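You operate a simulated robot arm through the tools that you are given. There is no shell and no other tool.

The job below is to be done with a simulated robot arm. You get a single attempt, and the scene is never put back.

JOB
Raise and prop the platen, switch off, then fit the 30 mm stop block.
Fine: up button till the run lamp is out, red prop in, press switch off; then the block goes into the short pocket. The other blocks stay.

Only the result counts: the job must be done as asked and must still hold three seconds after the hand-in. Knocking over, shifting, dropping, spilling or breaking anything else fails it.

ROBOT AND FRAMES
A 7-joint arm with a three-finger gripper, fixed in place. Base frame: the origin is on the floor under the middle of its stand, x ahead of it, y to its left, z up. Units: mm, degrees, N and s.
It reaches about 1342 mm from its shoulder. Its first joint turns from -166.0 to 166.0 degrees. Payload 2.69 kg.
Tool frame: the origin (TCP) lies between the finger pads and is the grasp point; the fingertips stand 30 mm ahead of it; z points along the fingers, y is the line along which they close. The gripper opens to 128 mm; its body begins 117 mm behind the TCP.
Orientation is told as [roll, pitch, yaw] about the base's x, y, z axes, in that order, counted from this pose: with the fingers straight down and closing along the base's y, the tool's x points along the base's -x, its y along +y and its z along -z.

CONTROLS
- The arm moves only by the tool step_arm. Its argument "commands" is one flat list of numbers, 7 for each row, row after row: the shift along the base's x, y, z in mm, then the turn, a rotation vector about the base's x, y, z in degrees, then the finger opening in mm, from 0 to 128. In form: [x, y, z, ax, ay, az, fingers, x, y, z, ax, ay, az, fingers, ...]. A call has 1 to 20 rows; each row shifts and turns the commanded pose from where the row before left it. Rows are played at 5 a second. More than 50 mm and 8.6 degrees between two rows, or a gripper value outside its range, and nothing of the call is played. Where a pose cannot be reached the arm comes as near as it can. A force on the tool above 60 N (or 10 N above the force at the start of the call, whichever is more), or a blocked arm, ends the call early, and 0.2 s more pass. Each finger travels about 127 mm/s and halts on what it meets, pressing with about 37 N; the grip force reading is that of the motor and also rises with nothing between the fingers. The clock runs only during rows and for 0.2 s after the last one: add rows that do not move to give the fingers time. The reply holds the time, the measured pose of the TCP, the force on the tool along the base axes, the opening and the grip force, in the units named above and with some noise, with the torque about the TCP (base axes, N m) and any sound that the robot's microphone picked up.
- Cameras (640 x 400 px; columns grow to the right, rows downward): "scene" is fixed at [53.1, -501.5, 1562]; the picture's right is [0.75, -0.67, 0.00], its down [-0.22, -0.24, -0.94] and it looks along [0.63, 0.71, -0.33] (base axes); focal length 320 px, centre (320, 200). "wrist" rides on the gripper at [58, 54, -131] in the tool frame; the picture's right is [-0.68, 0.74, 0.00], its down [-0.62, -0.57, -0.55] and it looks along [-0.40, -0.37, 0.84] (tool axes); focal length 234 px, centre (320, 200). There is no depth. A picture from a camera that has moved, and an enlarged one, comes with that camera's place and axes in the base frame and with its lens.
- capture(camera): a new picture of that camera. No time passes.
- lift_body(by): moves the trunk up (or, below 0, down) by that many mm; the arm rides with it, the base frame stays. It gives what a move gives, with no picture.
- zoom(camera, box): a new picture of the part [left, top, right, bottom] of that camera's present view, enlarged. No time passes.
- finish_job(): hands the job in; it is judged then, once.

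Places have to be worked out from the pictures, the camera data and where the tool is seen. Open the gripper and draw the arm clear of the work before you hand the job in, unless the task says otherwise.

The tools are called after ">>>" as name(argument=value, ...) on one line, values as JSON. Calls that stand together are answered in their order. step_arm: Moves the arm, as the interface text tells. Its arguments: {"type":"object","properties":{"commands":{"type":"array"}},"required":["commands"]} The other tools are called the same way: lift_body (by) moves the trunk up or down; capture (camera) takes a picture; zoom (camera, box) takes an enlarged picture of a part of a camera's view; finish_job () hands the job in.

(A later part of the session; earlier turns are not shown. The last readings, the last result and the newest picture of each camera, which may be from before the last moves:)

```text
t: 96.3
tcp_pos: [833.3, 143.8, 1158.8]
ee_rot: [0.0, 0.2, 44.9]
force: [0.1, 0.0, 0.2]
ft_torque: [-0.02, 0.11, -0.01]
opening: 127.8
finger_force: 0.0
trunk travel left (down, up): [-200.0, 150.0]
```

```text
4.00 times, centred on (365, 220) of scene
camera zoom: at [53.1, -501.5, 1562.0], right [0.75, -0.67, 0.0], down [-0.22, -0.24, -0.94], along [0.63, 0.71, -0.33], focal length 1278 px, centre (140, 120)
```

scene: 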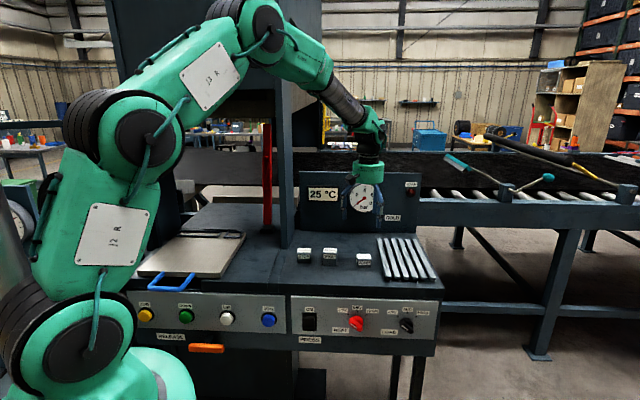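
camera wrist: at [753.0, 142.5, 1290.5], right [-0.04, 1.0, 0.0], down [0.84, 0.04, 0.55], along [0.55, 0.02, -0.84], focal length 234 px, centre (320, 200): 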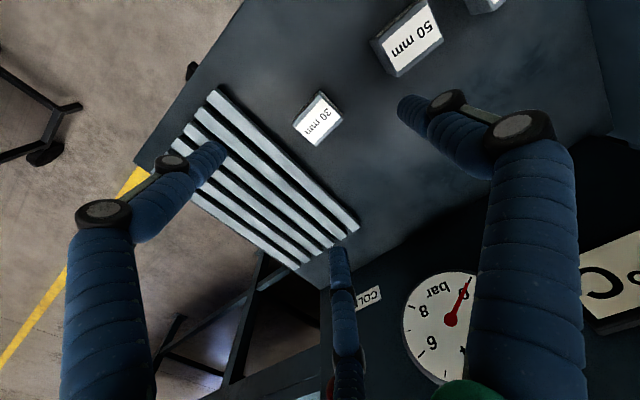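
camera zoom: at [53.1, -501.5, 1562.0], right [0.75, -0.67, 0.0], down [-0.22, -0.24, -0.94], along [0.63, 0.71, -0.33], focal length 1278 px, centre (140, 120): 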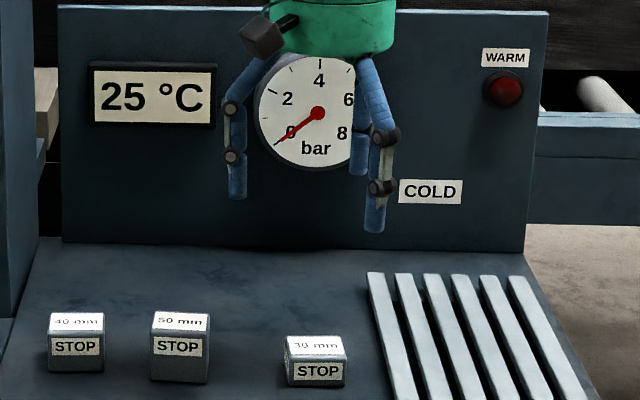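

Two views agree: block centre about (826.4, 142.7), top z≈1009, footprint 46 × 39 mm, slats 25 mm to its right. I centre over it, narrow the fingers to 80 mm and come down to just above its top.

>>> step_arm(commands=[-7, -1, -20, 0, 0, 1.5, 80, 0, 0, -30, 0, 0, 0, 80, 0, 0, -30, 0, 0, 0, 80, 0, 0, -20, 0, 0, 0, 80, 0, 0, 0, 0, 0, 0, 80])

>>> capture(camera="wrist")

>>> zoom(camera="scene", box=[300, 200, 428, 280])

```text
t: 97.5
tcp_pos: [825.3, 142.3, 1061.1]
ee_rot: [-0.1, 0.1, 46.4]
force: [0.0, -0.2, 0.4]
ft_torque: [-0.01, 0.02, -0.03]
opening: 80.2
finger_force: 0.0
trunk travel left (down, up): [-200.0, 150.0]
```

```text
taken
camera wrist: at [745.4, 138.1, 1192.5], right [-0.07, 1.0, 0.0], down [0.83, 0.06, 0.55], along [0.55, 0.04, -0.84], focal length 234 px, centre (320, 200)
```

wrist: 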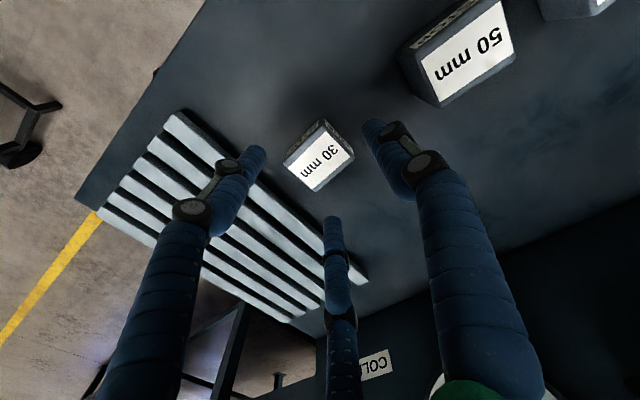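

```text
5.00 times, centred on (364, 240) of scene
camera zoom: at [53.1, -501.5, 1562.0], right [0.75, -0.67, 0.0], down [-0.22, -0.24, -0.94], along [0.63, 0.71, -0.33], focal length 1598 px, centre (100, 0)
```

zoom: 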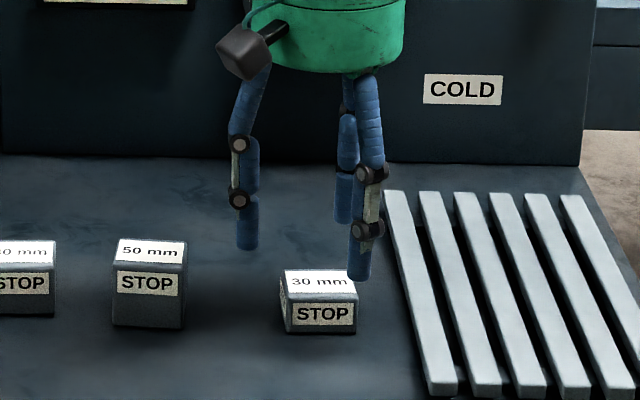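

>>> zoom(camera="wrist", box=[256, 105, 384, 185])

```text
5.00 times, centred on (320, 145) of wrist
camera zoom: at [745.4, 138.1, 1192.5], right [-0.07, 1.0, 0.0], down [0.83, 0.06, 0.55], along [0.55, 0.04, -0.84], focal length 1171 px, centre (320, 475)
```

zoom: 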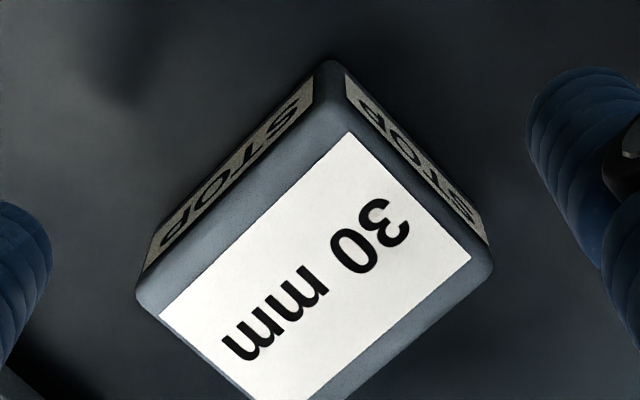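

The block centre measures (825.8, 142.2), right under the TCP, turned about 2.8°. I match the yaw and lower so the tips are about 10 mm above the bench around the block.

>>> step_arm(commands=[0.4, 0, -10, 0, 0, 1.4, 80, 0, 0, -12, 0, 0, 0, 80, 0, 0, -10, 0, 0, 0, 80, 0, 0, -9, 0, 0, 0, 80, 0, 0, 0, 0, 0, 0, 80])

>>> capture(camera="wrist")

>>> zoom(camera="scene", box=[316, 225, 412, 285])

```text
t: 98.7
tcp_pos: [825.5, 143.2, 1017.7]
ee_rot: [-0.1, 0.2, 47.8]
force: [-0.1, -0.1, -1.3]
ft_torque: [-0.01, 0.02, 0.0]
opening: 79.9
finger_force: 0.1
trunk travel left (down, up): [-200.0, 150.0]
```

```text
taken
camera wrist: at [746.1, 136.9, 1150.2], right [-0.09, 1.0, 0.0], down [0.83, 0.08, 0.55], along [0.55, 0.05, -0.84], focal length 234 px, centre (320, 200)
```

wrist: 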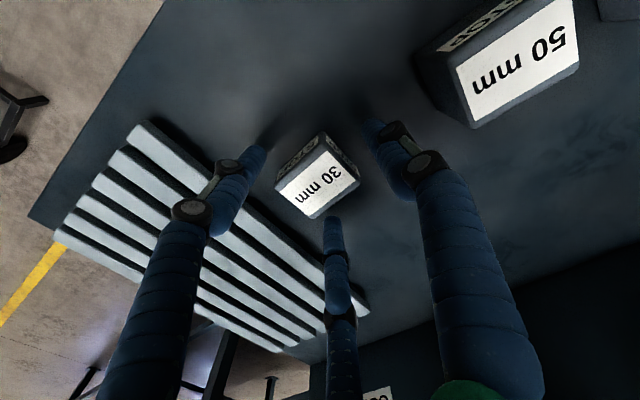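

```text
6.67 times, centred on (364, 255) of scene
camera zoom: at [53.1, -501.5, 1562.0], right [0.75, -0.67, 0.0], down [-0.22, -0.24, -0.94], along [0.63, 0.71, -0.33], focal length 2130 px, centre (27, -167)
```

zoom: 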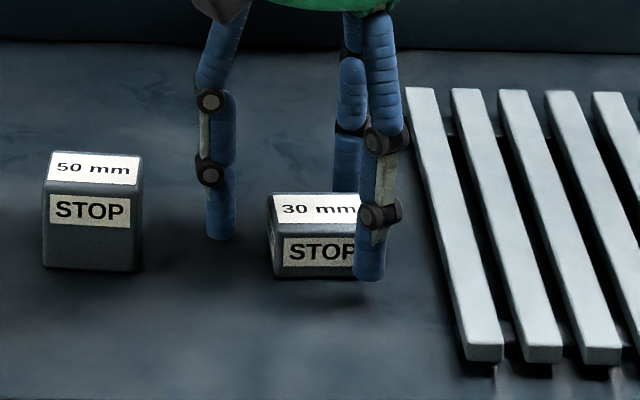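

The three fingers straddle the block cleanly with no contact. I close gently in stages.

>>> step_arm(commands=[0, 0, 0, 0, 0, 0, 66, 0, 0, 0, 0, 0, 0, 58, 0, 0, 0, 0, 0, 0, 52, 0, 0, 0, 0, 0, 0, 46, 0, 0, 0, 0, 0, 0, 40, 0, 0, 0, 0, 0, 0, 34, 0, 0, 0, 0, 0, 0, 28, 0, 0, 0, 0, 0, 0, 20, 0, 0, 0, 0, 0, 0, 20])

>>> capture(camera="wrist")

>>> zoom(camera="scene", box=[316, 225, 412, 285])

```text
t: 100.7
tcp_pos: [826.9, 142.7, 1020.0]
ee_rot: [-0.1, 0.1, 47.7]
force: [0.3, -0.7, 1.2]
ft_torque: [0.02, -0.01, 0.02]
opening: 49.8
finger_force: 21.4
trunk travel left (down, up): [-200.0, 150.0]
```

```text
taken
camera wrist: at [745.9, 136.8, 1150.6], right [-0.09, 1.0, 0.0], down [0.83, 0.08, 0.55], along [0.55, 0.05, -0.84], focal length 234 px, centre (320, 200)
```

wrist: 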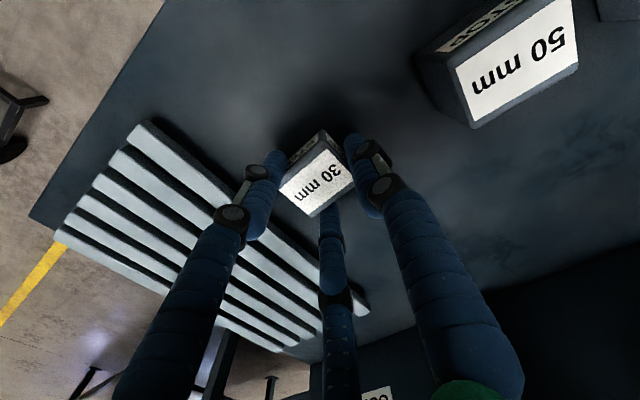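

```text
6.67 times, centred on (364, 255) of scene
camera zoom: at [53.1, -501.5, 1562.0], right [0.75, -0.67, 0.0], down [-0.22, -0.24, -0.94], along [0.63, 0.71, -0.33], focal length 2130 px, centre (27, -167)
```

zoom: 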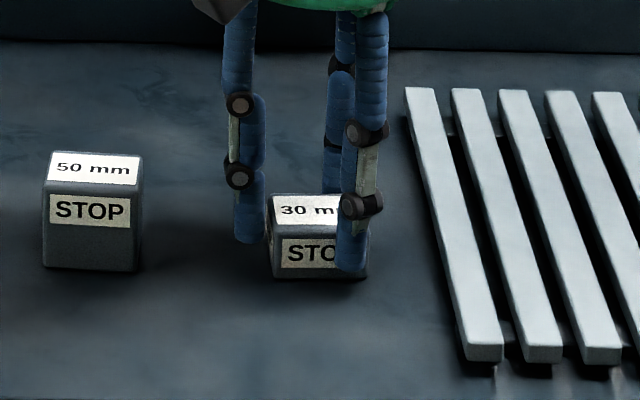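

The fingers stopped at 49.8 mm on the block with rising force. I command full closing for a firm hold and check it with a 3 mm lift.

>>> step_arm(commands=[0, 0, 0, 0, 0, 0, 0, 0, 0, 0, 0, 0, 0, 0, 0, 0, 0, 0, 0, 0, 0, 0, 0, 3, 0, 0, 0, 0, 0, 0, 0, 0, 0, 0, 0])

>>> zoom(camera="wrist", box=[240, 110, 400, 210])

>>> zoom(camera="scene", box=[316, 225, 412, 285])

```text
t: 101.9
tcp_pos: [825.1, 143.1, 1021.4]
ee_rot: [0.0, 0.2, 47.8]
force: [-0.2, -0.1, -1.7]
ft_torque: [0.0, 0.01, -0.01]
opening: 49.2
finger_force: 36.8
trunk travel left (down, up): [-200.0, 150.0]
```

```text
4.00 times, centred on (320, 160) of wrist
camera zoom: at [745.5, 136.7, 1153.2], right [-0.09, 1.0, 0.0], down [0.83, 0.08, 0.55], along [0.55, 0.05, -0.84], focal length 937 px, centre (320, 360)
```

zoom: 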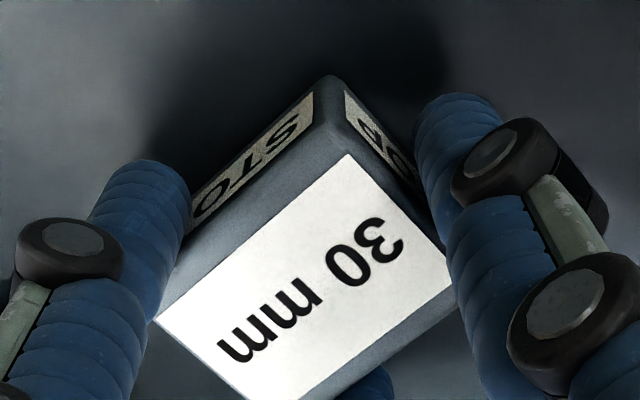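

```text
6.67 times, centred on (364, 255) of scene
camera zoom: at [53.1, -501.5, 1562.0], right [0.75, -0.67, 0.0], down [-0.22, -0.24, -0.94], along [0.63, 0.71, -0.33], focal length 2130 px, centre (27, -167)
```

zoom: 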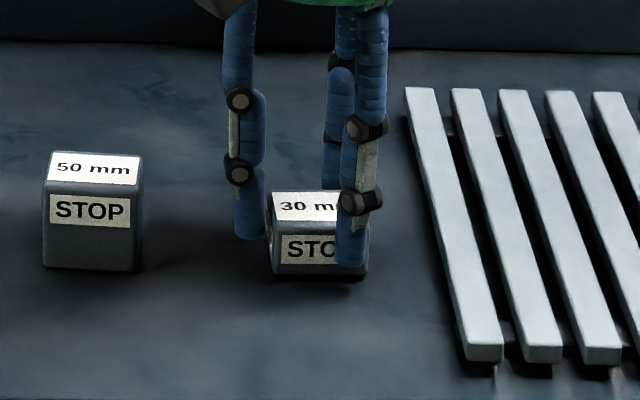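

The block is held at 36.8 N and lifts with the gripper. I raise it well clear and carry it across in front of the columns toward the tray.

>>> step_arm(commands=[0, 0, 20, 0, 0, 0, 0, 0, 0, 40, 0, 0, 0, 0, 0, 0, 40, 0, 0, 0, 0, 0, 0, 30, 0, 0, 0, 0, -34.7, 28.9, 0, 0, 0, 0, 0, -34.7, 28.9, 0, 0, 0, 0, 0, -34.7, 28.9, 0, 0, 0, 0, 0, 0, 0, 0, 0, 0, 0, 0])

>>> capture(camera="scene")

>>> capture(camera="wrist")

```text
t: 103.7
tcp_pos: [719.8, 232.4, 1152.9]
ee_rot: [-0.2, 0.1, 47.9]
force: [0.2, 1.4, -1.7]
ft_torque: [0.01, -0.03, 0.02]
opening: 49.2
finger_force: 37.2
trunk travel left (down, up): [-200.0, 150.0]
```

```text
taken
```

scene: 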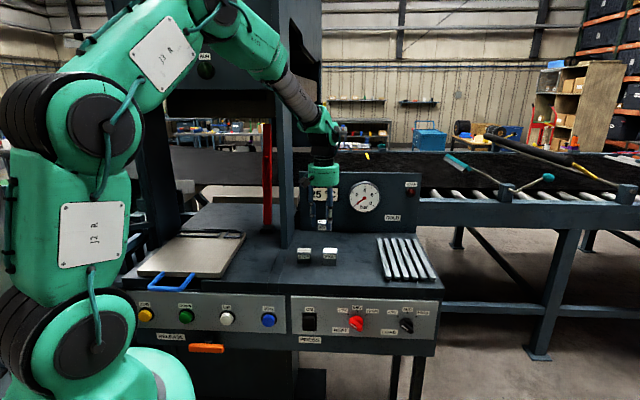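

```text
taken
camera wrist: at [639.8, 226.6, 1285.5], right [-0.09, 1.0, 0.0], down [0.83, 0.08, 0.55], along [0.55, 0.05, -0.84], focal length 234 px, centre (320, 200)
```

wrist: 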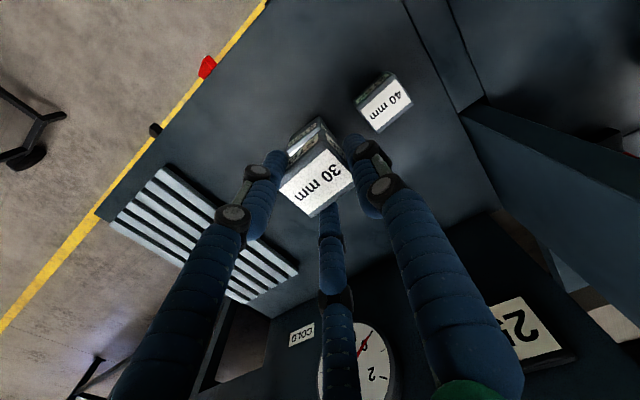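

The block hangs securely. I continue across to in front of the tray.

>>> step_arm(commands=[-34.7, 28.9, 0, 0, 0, 0, 0, -34.7, 28.9, 0, 0, 0, 0, 0, -34.7, 28.9, 0, 0, 0, 0, 0, -34.7, 28.9, 0, 0, 0, 0, 0, -34.7, 28.9, 0, 0, 0, 0, 0, -34.7, 28.9, 0, 0, 0, 0, 0, -34.7, 28.9, 0, 0, 0, 0, 0, -34.7, 28.9, 0, 0, 0, 0, 0, 0, 0, 0, 0, 0, 0, 0])

>>> capture(camera="scene")

>>> capture(camera="wrist")

```text
t: 105.7
tcp_pos: [441.2, 462.6, 1154.2]
ee_rot: [-0.1, 0.1, 47.8]
force: [-0.5, 0.6, -2.1]
ft_torque: [-0.02, -0.05, 0.04]
opening: 49.1
finger_force: 36.8
trunk travel left (down, up): [-200.0, 150.0]
```

```text
taken
```

scene: 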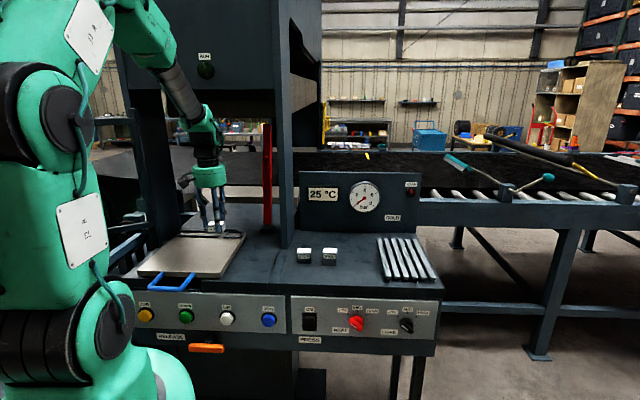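

```text
taken
camera wrist: at [362.5, 457.5, 1286.0], right [-0.09, 1.0, 0.0], down [0.83, 0.08, 0.55], along [0.55, 0.05, -0.84], focal length 234 px, centre (320, 200)
```

wrist: 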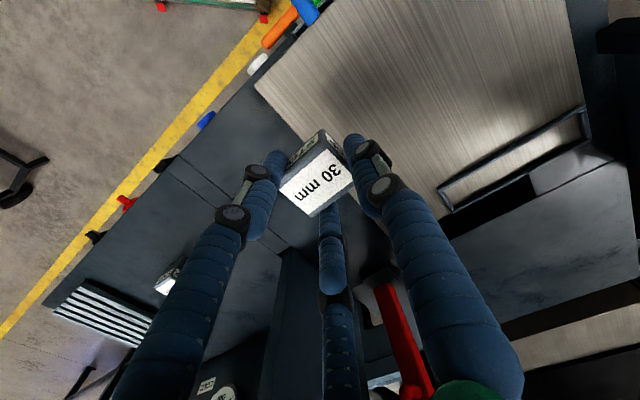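

I'm in front of the tray with the block secure. I step to u≈60, v≈760 so the short pocket comes into clear view beside the finger.

>>> step_arm(commands=[34.6, 8.1, 0, 0, 0, 0, 0, 34.6, 8.1, 0, 0, 0, 0, 0, 34.6, 8.1, 0, 0, 0, 0, 0, 34.6, 8.1, 0, 0, 0, 0, 0, 0, 0, 0, 0, 0, 0, 0])

>>> capture(camera="wrist")

>>> zoom(camera="wrist", box=[340, 70, 500, 170])

```text
t: 106.9
tcp_pos: [582.8, 496.7, 1152.8]
ee_rot: [0.0, 0.1, 47.9]
force: [1.0, -0.5, -1.4]
ft_torque: [-0.03, 0.08, -0.05]
opening: 49.1
finger_force: 37.6
trunk travel left (down, up): [-200.0, 150.0]
```

```text
taken
camera wrist: at [503.1, 490.0, 1284.3], right [-0.09, 1.0, 0.0], down [0.83, 0.08, 0.55], along [0.55, 0.05, -0.84], focal length 234 px, centre (320, 200)
```

wrist: 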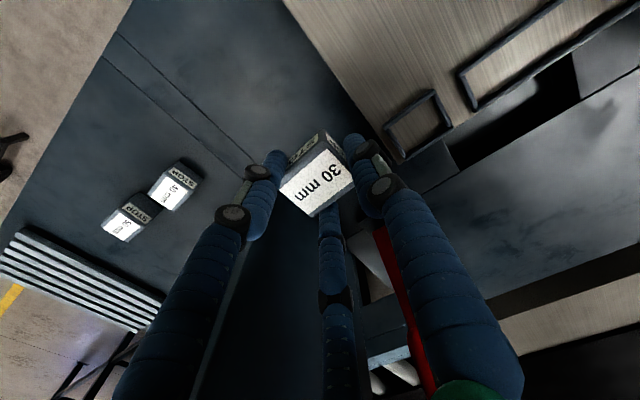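

```text
4.00 times, centred on (420, 120) of wrist
camera zoom: at [503.1, 490.0, 1284.3], right [-0.09, 1.0, 0.0], down [0.83, 0.08, 0.55], along [0.55, 0.05, -0.84], focal length 937 px, centre (-80, 520)
```

zoom: 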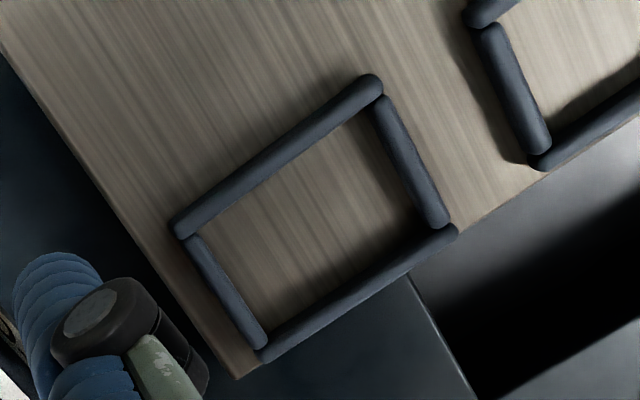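

The short pocket is a low four-bar frame, inner size about 51 × 39 mm, centre about u -29, v 836, square to the press. I measure how the block sits in the fingers in this same view.

>>> zoom(camera="wrist", box=[256, 120, 384, 200])

>>> zoom(camera="scene", box=[190, 150, 318, 230])

>>> zoom(camera="scene", box=[200, 215, 264, 255])

```text
5.00 times, centred on (320, 160) of wrist
camera zoom: at [503.1, 490.0, 1284.3], right [-0.09, 1.0, 0.0], down [0.83, 0.08, 0.55], along [0.55, 0.05, -0.84], focal length 1171 px, centre (320, 400)
```

zoom: 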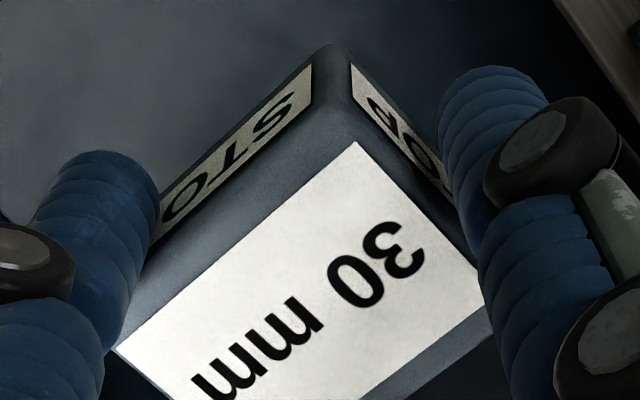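

```text
5.00 times, centred on (254, 190) of scene
camera zoom: at [53.1, -501.5, 1562.0], right [0.75, -0.67, 0.0], down [-0.22, -0.24, -0.94], along [0.63, 0.71, -0.33], focal length 1598 px, centre (650, 250)
```

zoom: 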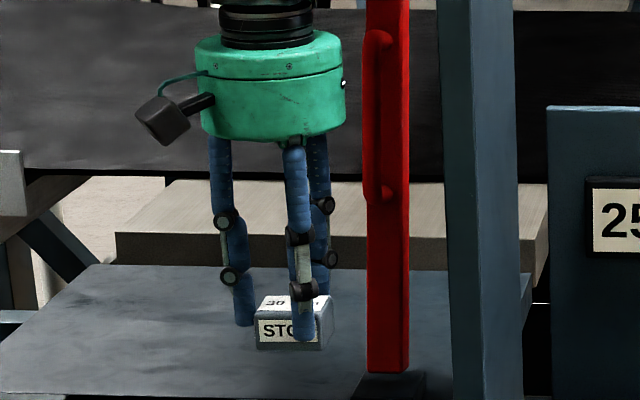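

```text
10.00 times, centred on (232, 235) of scene
camera zoom: at [53.1, -501.5, 1562.0], right [0.75, -0.67, 0.0], down [-0.22, -0.24, -0.94], along [0.63, 0.71, -0.33], focal length 3195 px, centre (1200, -150)
```

zoom: 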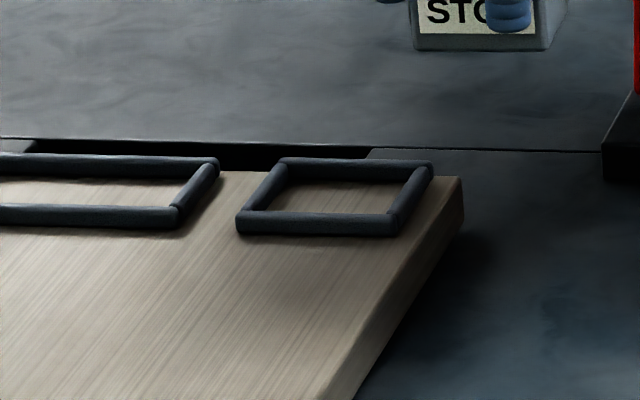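

The block sits about 2.6 mm off the TCP toward +u and about 3° turned, so I'll use yaw 45°. I descend to z≈1100 first (to keep the wrist clear of the press head), then move over the pocket.

>>> step_arm(commands=[0, 0, -26, 0, 0, -1.5, 0, 0, 0, -26, 0, 0, -1.4, 0, -4.8, 38.8, 0, 0, 0, 0, 0, -4.8, 38.8, 0, 0, 0, 0, 0, -4.7, 38.7, 0, 0, 0, 0, 0, 0, 0, 0, 0, 0, 0, 0])

>>> capture(camera="wrist")

>>> capture(camera="scene")

>>> zoom(camera="wrist", box=[240, 90, 400, 190])

```text
t: 108.3
tcp_pos: [568.5, 611.3, 1098.7]
ee_rot: [-0.1, 0.1, 44.8]
force: [-0.1, 0.6, -1.7]
ft_torque: [-0.06, 0.02, 0.0]
opening: 49.1
finger_force: 36.7
trunk travel left (down, up): [-200.0, 150.0]
```

```text
taken
camera wrist: at [489.5, 608.7, 1231.4], right [-0.04, 1.0, 0.0], down [0.84, 0.04, 0.55], along [0.55, 0.02, -0.84], focal length 234 px, centre (320, 200)
```

wrist: 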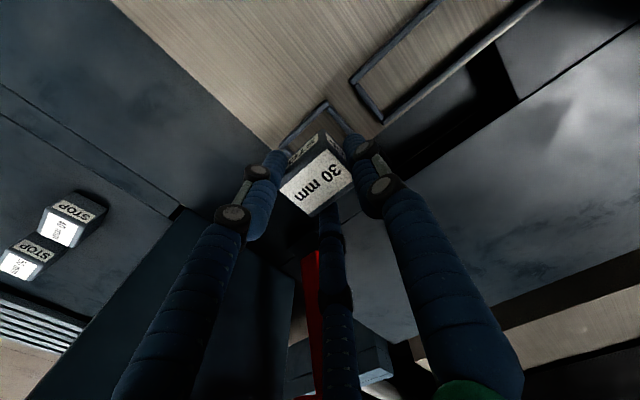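

```text
taken
```

scene: 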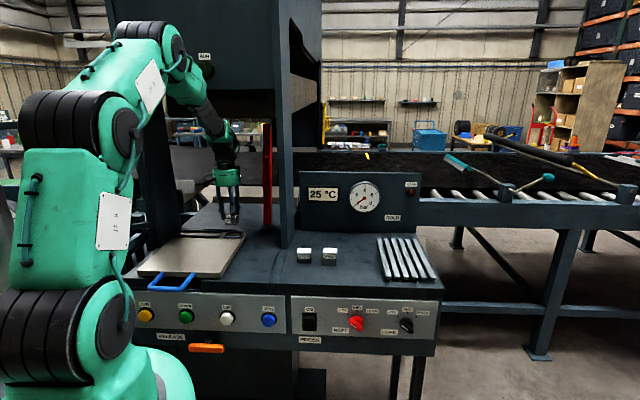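

```text
4.00 times, centred on (320, 140) of wrist
camera zoom: at [489.5, 608.7, 1231.4], right [-0.04, 1.0, 0.0], down [0.84, 0.04, 0.55], along [0.55, 0.02, -0.84], focal length 937 px, centre (320, 440)
```

zoom: 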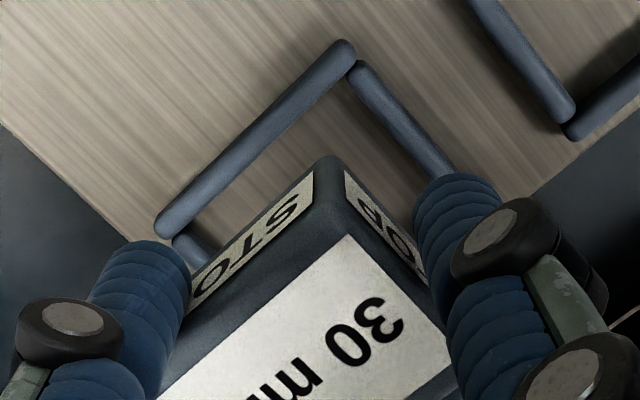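

The view shows the frame's front and left bars against the block's lower edges. Stereo puts the rim at z≈1010 and the pocket centre at about (u -29.5, v 836.7), so the block needs about 2.8 mm toward -u and 2.2 mm toward +v. I apply that and come down to about 8 mm above the rim.

>>> step_arm(commands=[-0.4, 3.5, -13, 0, 0, 0, 0, 0, 0, -13, 0, 0, 0, 0, 0, 0, -13, 0, 0, 0, 0, 0, 0, 0, 0, 0, 0, 0])

>>> zoom(camera="wrist", box=[240, 90, 400, 190])

>>> zoom(camera="scene", box=[190, 200, 270, 250])

```text
t: 109.3
tcp_pos: [567.8, 614.1, 1061.8]
ee_rot: [0.0, 0.1, 44.9]
force: [0.1, 0.0, -2.1]
ft_torque: [-0.01, 0.0, 0.02]
opening: 49.1
finger_force: 36.7
trunk travel left (down, up): [-200.0, 150.0]
```

```text
4.00 times, centred on (320, 140) of wrist
camera zoom: at [488.2, 611.0, 1193.0], right [-0.04, 1.0, 0.0], down [0.84, 0.04, 0.55], along [0.55, 0.02, -0.84], focal length 937 px, centre (320, 440)
```

zoom: 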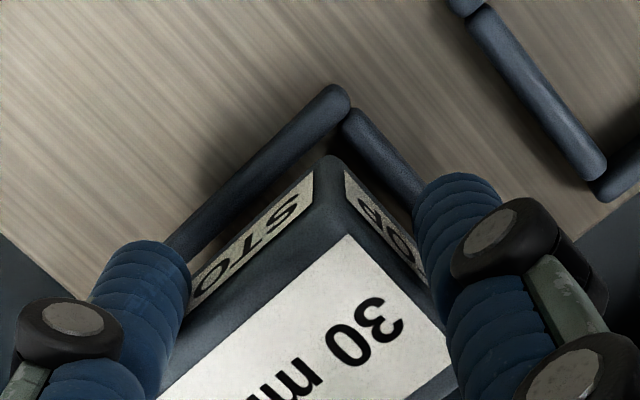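

```text
8.00 times, centred on (230, 225) of scene
camera zoom: at [53.1, -501.5, 1562.0], right [0.75, -0.67, 0.0], down [-0.22, -0.24, -0.94], along [0.63, 0.71, -0.33], focal length 2556 px, centre (1040, 0)
```

zoom: 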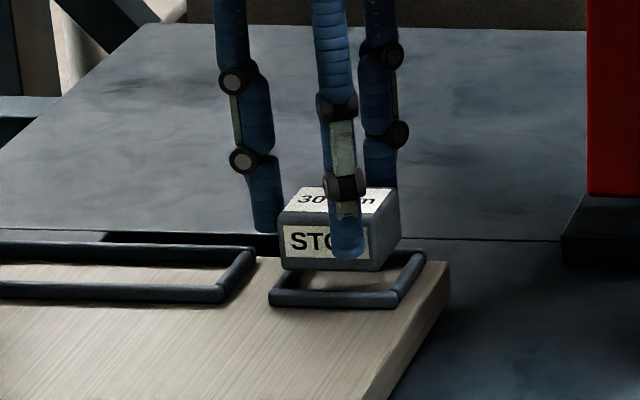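

I check the same spot from the scene camera at higher magnification before lowering further.

>>> zoom(camera="scene", box=[216, 222, 256, 247])

>>> zoom(camera="wrist", box=[272, 90, 368, 150])

>>> zoom(camera="wrist", box=[264, 130, 328, 170])

```text
16.00 times, centred on (236, 234) of scene
camera zoom: at [53.1, -501.5, 1562.0], right [0.75, -0.67, 0.0], down [-0.22, -0.24, -0.94], along [0.63, 0.71, -0.33], focal length 5113 px, centre (1664, -352)
```

zoom: 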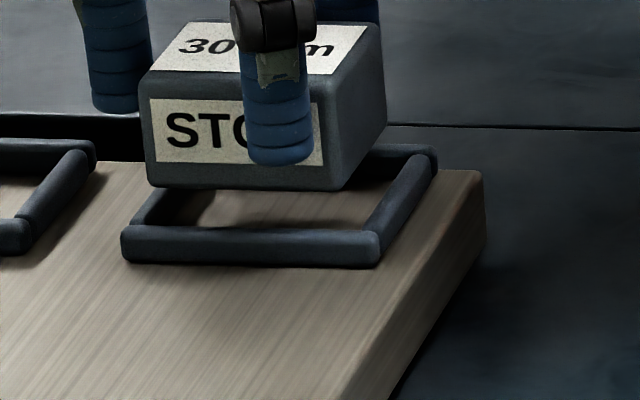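

```text
6.67 times, centred on (320, 120) of wrist
camera zoom: at [488.2, 611.0, 1193.0], right [-0.04, 1.0, 0.0], down [0.84, 0.04, 0.55], along [0.55, 0.02, -0.84], focal length 1561 px, centre (320, 733)
```

zoom: 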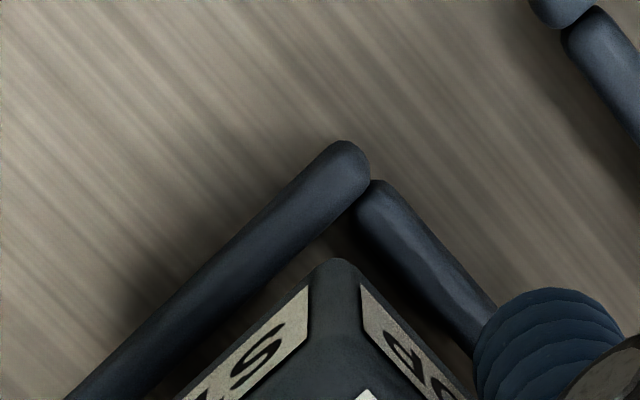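

```text
10.00 times, centred on (296, 150) of wrist
camera zoom: at [488.2, 611.0, 1193.0], right [-0.04, 1.0, 0.0], down [0.84, 0.04, 0.55], along [0.55, 0.02, -0.84], focal length 2342 px, centre (560, 700)
```

zoom: 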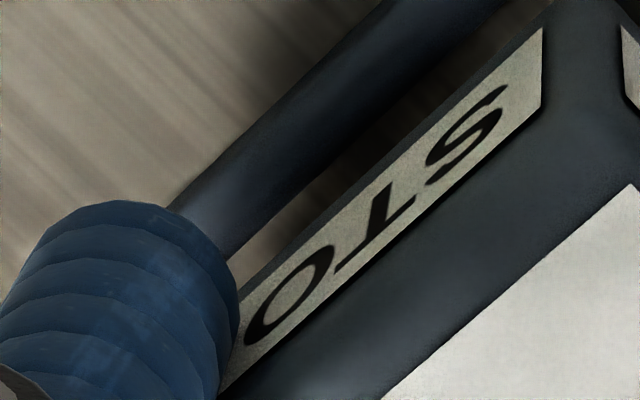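

>>> zoom(camera="wrist", box=[296, 100, 352, 135])

>>> zoom(camera="scene", box=[221, 226, 247, 242])

```text
11.43 times, centred on (324, 118) of wrist
camera zoom: at [488.2, 611.0, 1193.0], right [-0.04, 1.0, 0.0], down [0.84, 0.04, 0.55], along [0.55, 0.02, -0.84], focal length 2676 px, centre (274, 1143)
```

zoom: 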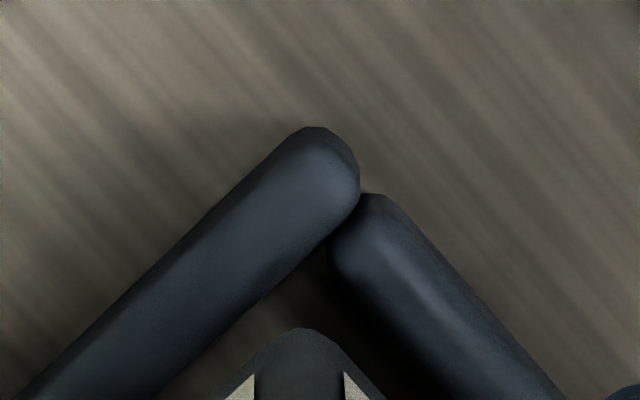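

```text
16.00 times, centred on (234, 234) of scene
camera zoom: at [53.1, -501.5, 1562.0], right [0.75, -0.67, 0.0], down [-0.22, -0.24, -0.94], along [0.63, 0.71, -0.33], focal length 5113 px, centre (1696, -344)
```

zoom: 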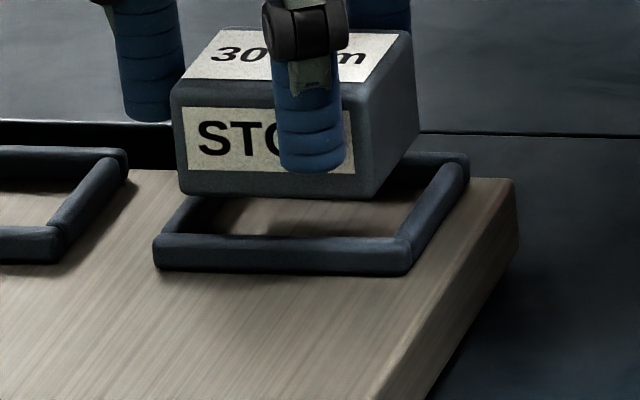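

Refined readings from both cameras say the block is about 2.6 mm too far toward -u and 0.7 mm short in v relative to the frame's inside. I shift by that and re-check at the same height.

>>> step_arm(commands=[2.3, -1.3, 0, 0, 0, 0, 0, 0, 0, 0, 0, 0, 0, 0, 0, 0, 0, 0, 0, 0, 0])

>>> zoom(camera="wrist", box=[296, 100, 352, 135])

>>> zoom(camera="scene", box=[221, 226, 247, 242])

```text
t: 110.1
tcp_pos: [570.5, 612.5, 1062.3]
ee_rot: [-0.1, 0.0, 44.9]
force: [-0.7, -0.2, -1.5]
ft_torque: [0.01, 0.03, 0.0]
opening: 49.4
finger_force: 37.4
trunk travel left (down, up): [-200.0, 150.0]
```

```text
11.43 times, centred on (324, 118) of wrist
camera zoom: at [490.2, 609.9, 1193.4], right [-0.04, 1.0, 0.0], down [0.84, 0.04, 0.55], along [0.55, 0.02, -0.84], focal length 2676 px, centre (274, 1143)
```

zoom: 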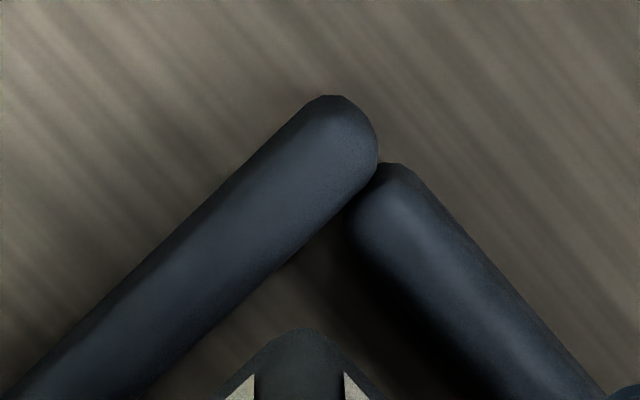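

```text
16.00 times, centred on (234, 234) of scene
camera zoom: at [53.1, -501.5, 1562.0], right [0.75, -0.67, 0.0], down [-0.22, -0.24, -0.94], along [0.63, 0.71, -0.33], focal length 5113 px, centre (1696, -344)
```

zoom: 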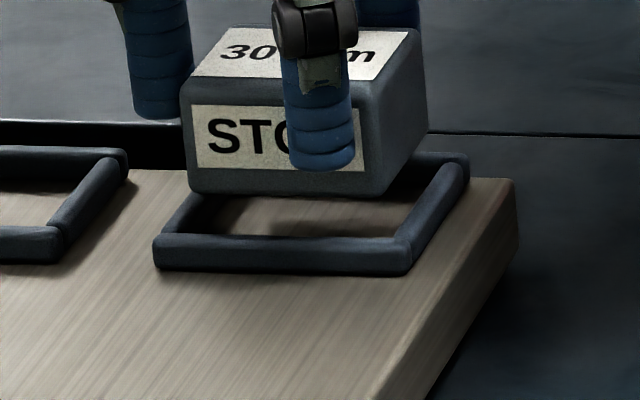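

Now both cameras show it centred within about 1 mm. I nudge 0.4 mm in v and lower in small steps, watching the force.

>>> step_arm(commands=[0.3, 0.3, -4, 0, 0, 0, 0, 0, 0, -4, 0, 0, 0, 0, 0, 0, 0, 0, 0, 0, 0])

>>> zoom(camera="wrist", box=[280, 100, 360, 150])

>>> zoom(camera="scene", box=[221, 226, 247, 242])

```text
t: 110.9
tcp_pos: [569.6, 612.9, 1053.3]
ee_rot: [-0.1, 0.1, 44.9]
force: [0.4, 0.0, -1.3]
ft_torque: [-0.04, 0.03, -0.01]
opening: 49.5
finger_force: 36.8
trunk travel left (down, up): [-200.0, 150.0]
```

```text
8.00 times, centred on (320, 125) of wrist
camera zoom: at [489.7, 609.9, 1185.0], right [-0.04, 1.0, 0.0], down [0.84, 0.04, 0.55], along [0.55, 0.02, -0.84], focal length 1873 px, centre (320, 800)
```

zoom: 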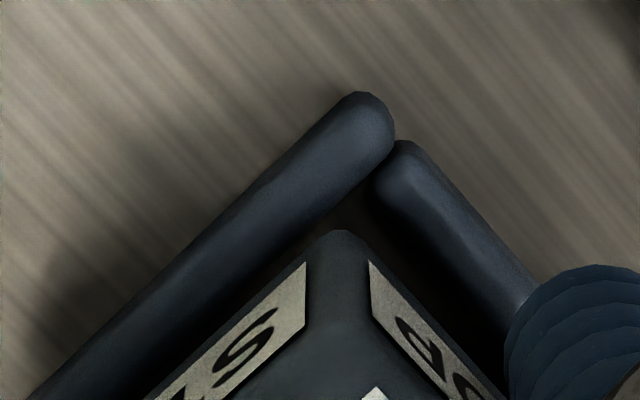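

```text
16.00 times, centred on (234, 234) of scene
camera zoom: at [53.1, -501.5, 1562.0], right [0.75, -0.67, 0.0], down [-0.22, -0.24, -0.94], along [0.63, 0.71, -0.33], focal length 5113 px, centre (1696, -344)
```

zoom: 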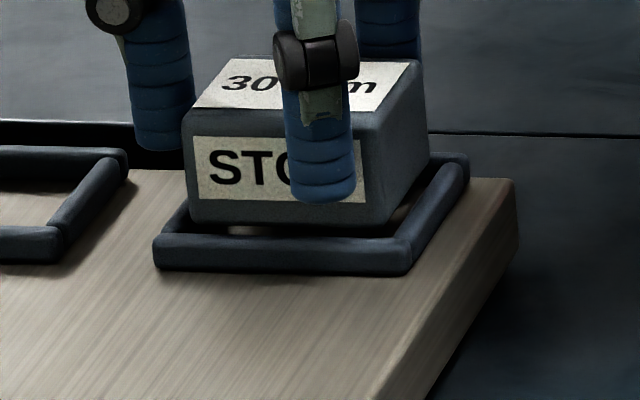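

The block's bottom is about level with the rim top and looks centred; the front gap is tiny. I nudge 0.5 mm back and lower 3 mm.

>>> step_arm(commands=[0.6, 0.2, -1.5, 0, 0, 0, 0, 0, 0, -1.5, 0, 0, 0, 0, 0, 0, 0, 0, 0, 0, 0])

>>> zoom(camera="wrist", box=[280, 100, 360, 150])

>>> zoom(camera="scene", box=[221, 226, 247, 242])

```text
t: 111.7
tcp_pos: [571.3, 612.3, 1050.1]
ee_rot: [-0.1, 0.0, 45.0]
force: [-0.3, 0.6, -1.6]
ft_torque: [-0.02, -0.02, 0.01]
opening: 49.2
finger_force: 37.6
trunk travel left (down, up): [-200.0, 150.0]
```

```text
8.00 times, centred on (320, 125) of wrist
camera zoom: at [490.3, 610.4, 1182.0], right [-0.04, 1.0, 0.0], down [0.84, 0.04, 0.55], along [0.55, 0.02, -0.84], focal length 1873 px, centre (320, 800)
```

zoom: 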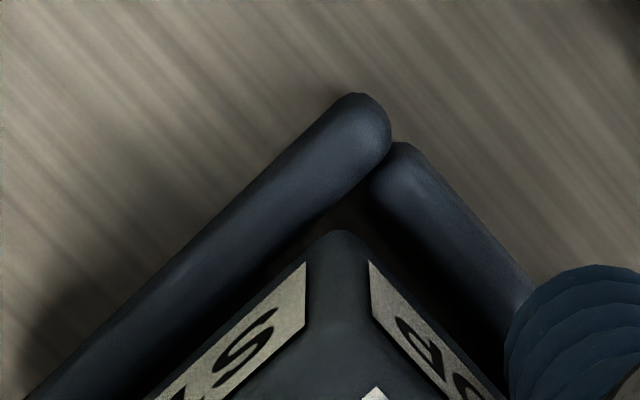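

```text
16.00 times, centred on (234, 234) of scene
camera zoom: at [53.1, -501.5, 1562.0], right [0.75, -0.67, 0.0], down [-0.22, -0.24, -0.94], along [0.63, 0.71, -0.33], focal length 5113 px, centre (1696, -344)
```

zoom: 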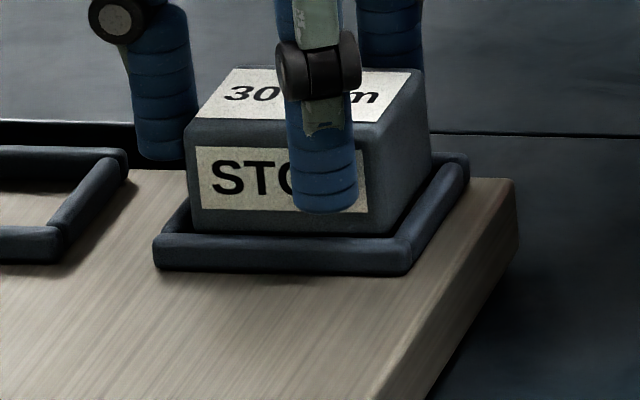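

Still no contact and it is entering the frame. I lower another 3 mm.

>>> step_arm(commands=[0, 0, -1.5, 0, 0, 0, 0, 0, 0, -1.5, 0, 0, 0, 0, 0, 0, 0, 0, 0, 0, 0])

>>> zoom(camera="wrist", box=[280, 100, 360, 150])

>>> zoom(camera="scene", box=[221, 226, 247, 242])

```text
t: 112.5
tcp_pos: [571.0, 612.8, 1047.3]
ee_rot: [-0.1, 0.1, 44.9]
force: [0.0, -0.7, -1.9]
ft_torque: [-0.02, -0.02, 0.02]
opening: 49.4
finger_force: 36.9
trunk travel left (down, up): [-200.0, 150.0]
```

```text
8.00 times, centred on (320, 125) of wrist
camera zoom: at [490.5, 610.0, 1179.4], right [-0.04, 1.0, 0.0], down [0.84, 0.04, 0.55], along [0.55, 0.02, -0.84], focal length 1873 px, centre (320, 800)
```

zoom: 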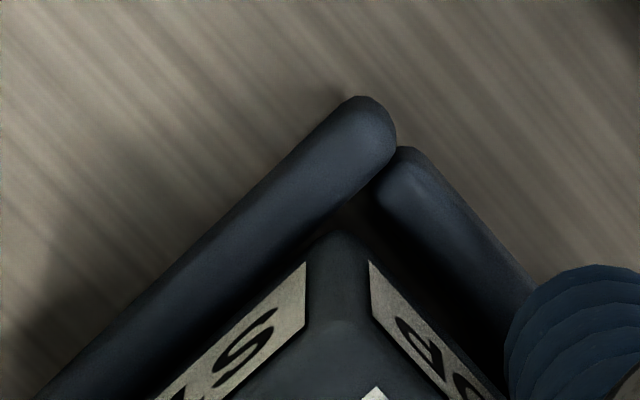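

```text
16.00 times, centred on (234, 234) of scene
camera zoom: at [53.1, -501.5, 1562.0], right [0.75, -0.67, 0.0], down [-0.22, -0.24, -0.94], along [0.63, 0.71, -0.33], focal length 5113 px, centre (1696, -344)
```

zoom: 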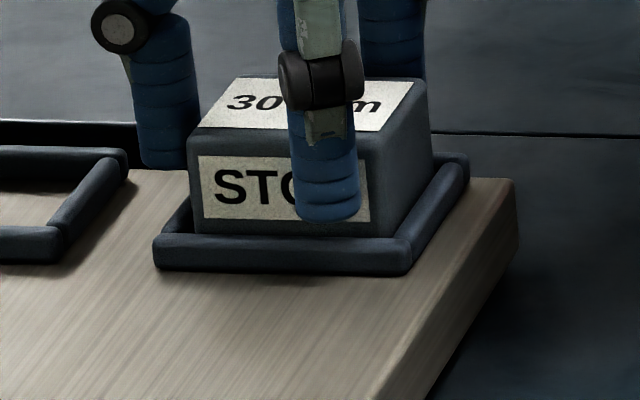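

The block's bottom has slipped inside the frame and the tips remain above the bars. I keep lowering in 1.5 mm steps until the floor is felt.

>>> step_arm(commands=[0, 0, -1.5, 0, 0, 0, 0, 0, 0, -1.5, 0, 0, 0, 0, 0, 0, 0, 0, 0, 0, 0])

>>> zoom(camera="scene", box=[221, 226, 247, 242])

```text
t: 113.3
tcp_pos: [571.4, 613.1, 1045.6]
ee_rot: [-0.1, 0.1, 44.9]
force: [0.2, 0.4, -1.8]
ft_torque: [-0.01, 0.02, 0.04]
opening: 49.5
finger_force: 36.9
trunk travel left (down, up): [-200.0, 150.0]
```

```text
16.00 times, centred on (234, 234) of scene
camera zoom: at [53.1, -501.5, 1562.0], right [0.75, -0.67, 0.0], down [-0.22, -0.24, -0.94], along [0.63, 0.71, -0.33], focal length 5113 px, centre (1696, -344)
```

zoom: 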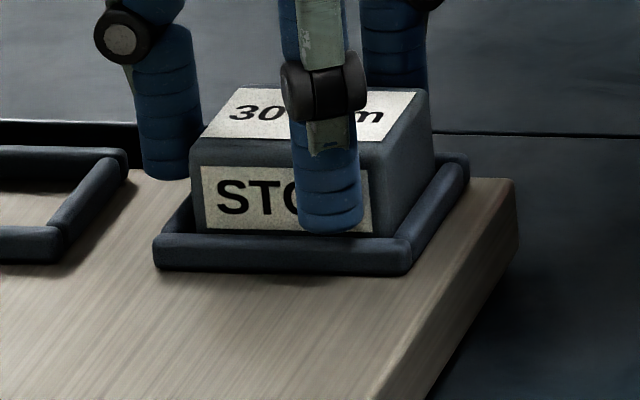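

No contact yet; I estimate about 1 mm left. I lower 1 mm at a time.

>>> step_arm(commands=[0, 0, -1, 0, 0, 0, 0, 0, 0, 0, 0, 0, 0, 0])

>>> step_arm(commands=[0, 0, -1, 0, 0, 0, 0, 0, 0, 0, 0, 0, 0, 0])

>>> zoom(camera="scene", box=[221, 226, 247, 242])

>>> zoom(camera="wrist", box=[256, 100, 384, 180])

```text
t: 113.9
tcp_pos: [571.0, 612.2, 1043.7]
ee_rot: [-0.1, 0.2, 44.9]
force: [-1.5, 1.6, 0.0]
ft_torque: [0.09, 0.01, 0.03]
opening: 49.5
finger_force: 37.0
trunk travel left (down, up): [-200.0, 150.0]
```

```text
t: 114.5
tcp_pos: [572.3, 612.9, 1044.4]
ee_rot: [-0.1, 0.0, 44.9]
force: [-1.4, -2.8, 9.1]
ft_torque: [-0.06, 0.16, 0.0]
opening: 49.1
finger_force: 36.8
trunk travel left (down, up): [-200.0, 150.0]
```

```text
16.00 times, centred on (234, 234) of scene
camera zoom: at [53.1, -501.5, 1562.0], right [0.75, -0.67, 0.0], down [-0.22, -0.24, -0.94], along [0.63, 0.71, -0.33], focal length 5113 px, centre (1696, -344)
```

zoom: 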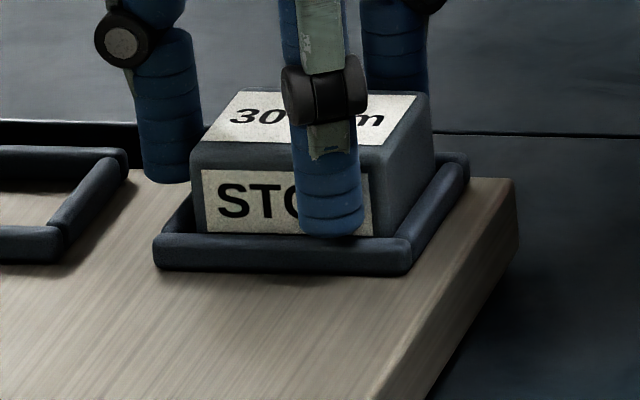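

```text
5.00 times, centred on (320, 140) of wrist
camera zoom: at [490.8, 609.8, 1175.5], right [-0.04, 1.0, 0.0], down [0.83, 0.03, 0.55], along [0.55, 0.02, -0.84], focal length 1171 px, centre (320, 500)
```

zoom: 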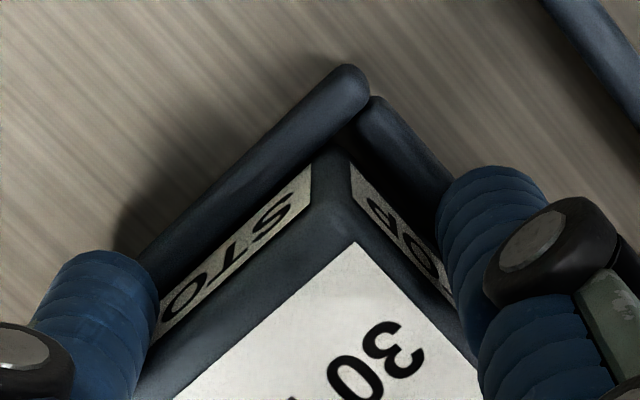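

Contact is felt (about 11 N up), so the block is on the pocket floor. I relieve 0.7 mm and open the fingers gradually by a small amount.

>>> step_arm(commands=[0, 0, 0.7, 0, 0, 0, 0, 0, 0, 0, 0, 0, 0, 44, 0, 0, 0, 0, 0, 0, 50, 0, 0, 0, 0, 0, 0, 54, 0, 0, 0, 0, 0, 0, 58, 0, 0, 0, 0, 0, 0, 62, 0, 0, 0, 0, 0, 0, 62])

>>> zoom(camera="scene", box=[221, 226, 247, 242])

>>> zoom(camera="wrist", box=[256, 100, 384, 180])

```text
t: 116.1
tcp_pos: [570.9, 612.6, 1042.8]
ee_rot: [-0.1, 0.2, 44.9]
force: [0.4, 0.1, -0.2]
ft_torque: [0.0, -0.02, 0.0]
opening: 62.2
finger_force: 0.0
trunk travel left (down, up): [-200.0, 150.0]
```

```text
16.00 times, centred on (234, 234) of scene
camera zoom: at [53.1, -501.5, 1562.0], right [0.75, -0.67, 0.0], down [-0.22, -0.24, -0.94], along [0.63, 0.71, -0.33], focal length 5113 px, centre (1696, -344)
```

zoom: 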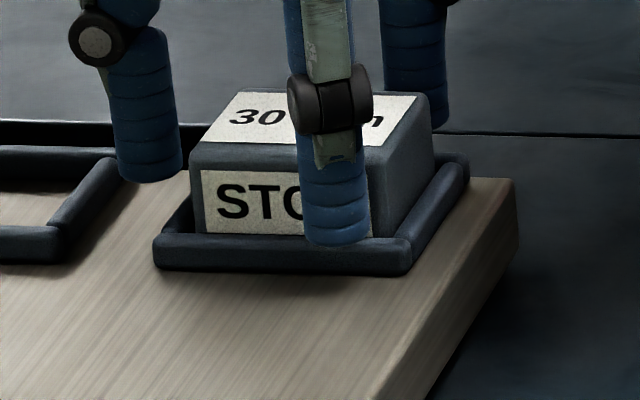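

```text
5.00 times, centred on (320, 140) of wrist
camera zoom: at [490.9, 609.9, 1175.1], right [-0.04, 1.0, 0.0], down [0.84, 0.04, 0.55], along [0.55, 0.02, -0.84], focal length 1171 px, centre (320, 500)
```

zoom: 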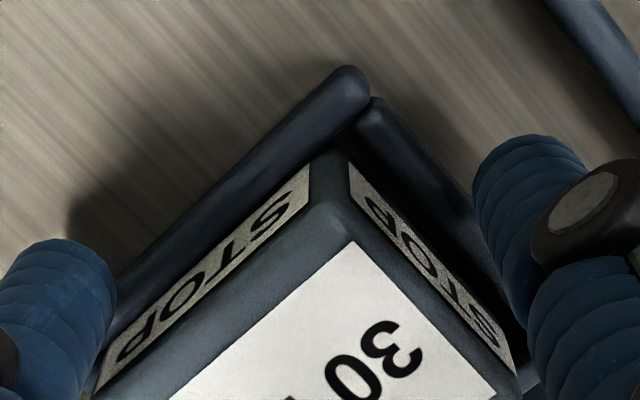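

The block stays in the pocket, level, with the fingers clear of it. I raise straight up.

>>> step_arm(commands=[0, 0, 4, 0, 0, 0, 64, 0, 0, 6, 0, 0, 0, 68, 0, 0, 12, 0, 0, 0, 70, 0, 0, 20, 0, 0, 0, 70, 0, 0, 25, 0, 0, 0, 70, 0, 0, 0, 0, 0, 0, 70])

>>> capture(camera="scene")

>>> zoom(camera="scene", box=[216, 222, 256, 247])

>>> zoom(camera="wrist", box=[240, 80, 400, 180])

```text
t: 117.5
tcp_pos: [569.9, 611.6, 1109.9]
ee_rot: [0.0, 0.1, 44.9]
force: [0.6, 0.5, 0.5]
ft_torque: [0.01, -0.02, 0.0]
opening: 69.7
finger_force: 0.0
trunk travel left (down, up): [-200.0, 150.0]
```

```text
taken
```

scene: 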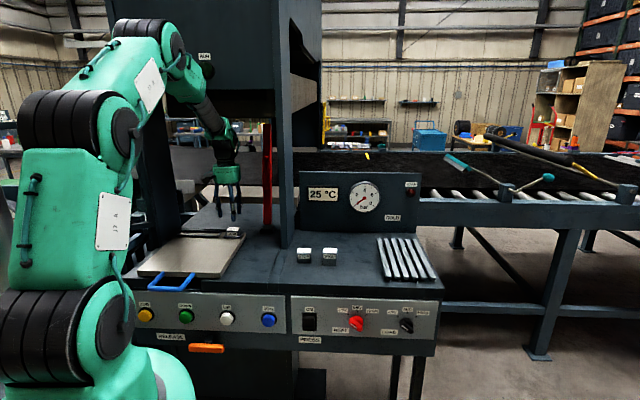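

```text
16.00 times, centred on (236, 234) of scene
camera zoom: at [53.1, -501.5, 1562.0], right [0.75, -0.67, 0.0], down [-0.22, -0.24, -0.94], along [0.63, 0.71, -0.33], focal length 5113 px, centre (1664, -352)
```

zoom: 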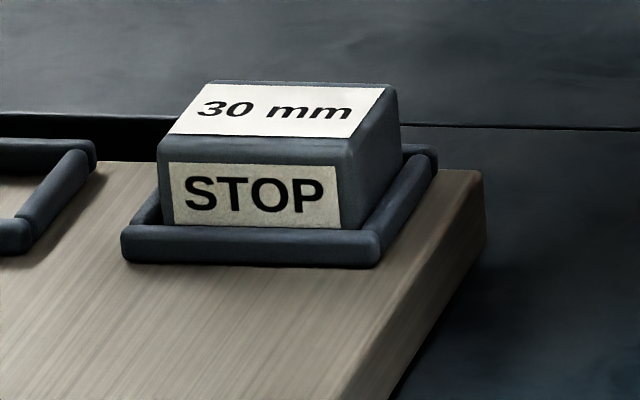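

```text
4.00 times, centred on (320, 130) of wrist
camera zoom: at [489.8, 609.0, 1241.8], right [-0.04, 1.0, 0.0], down [0.84, 0.04, 0.55], along [0.55, 0.02, -0.84], focal length 937 px, centre (320, 480)
```

zoom: 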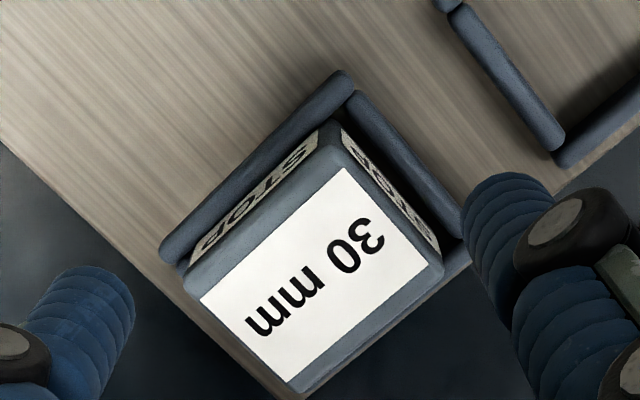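

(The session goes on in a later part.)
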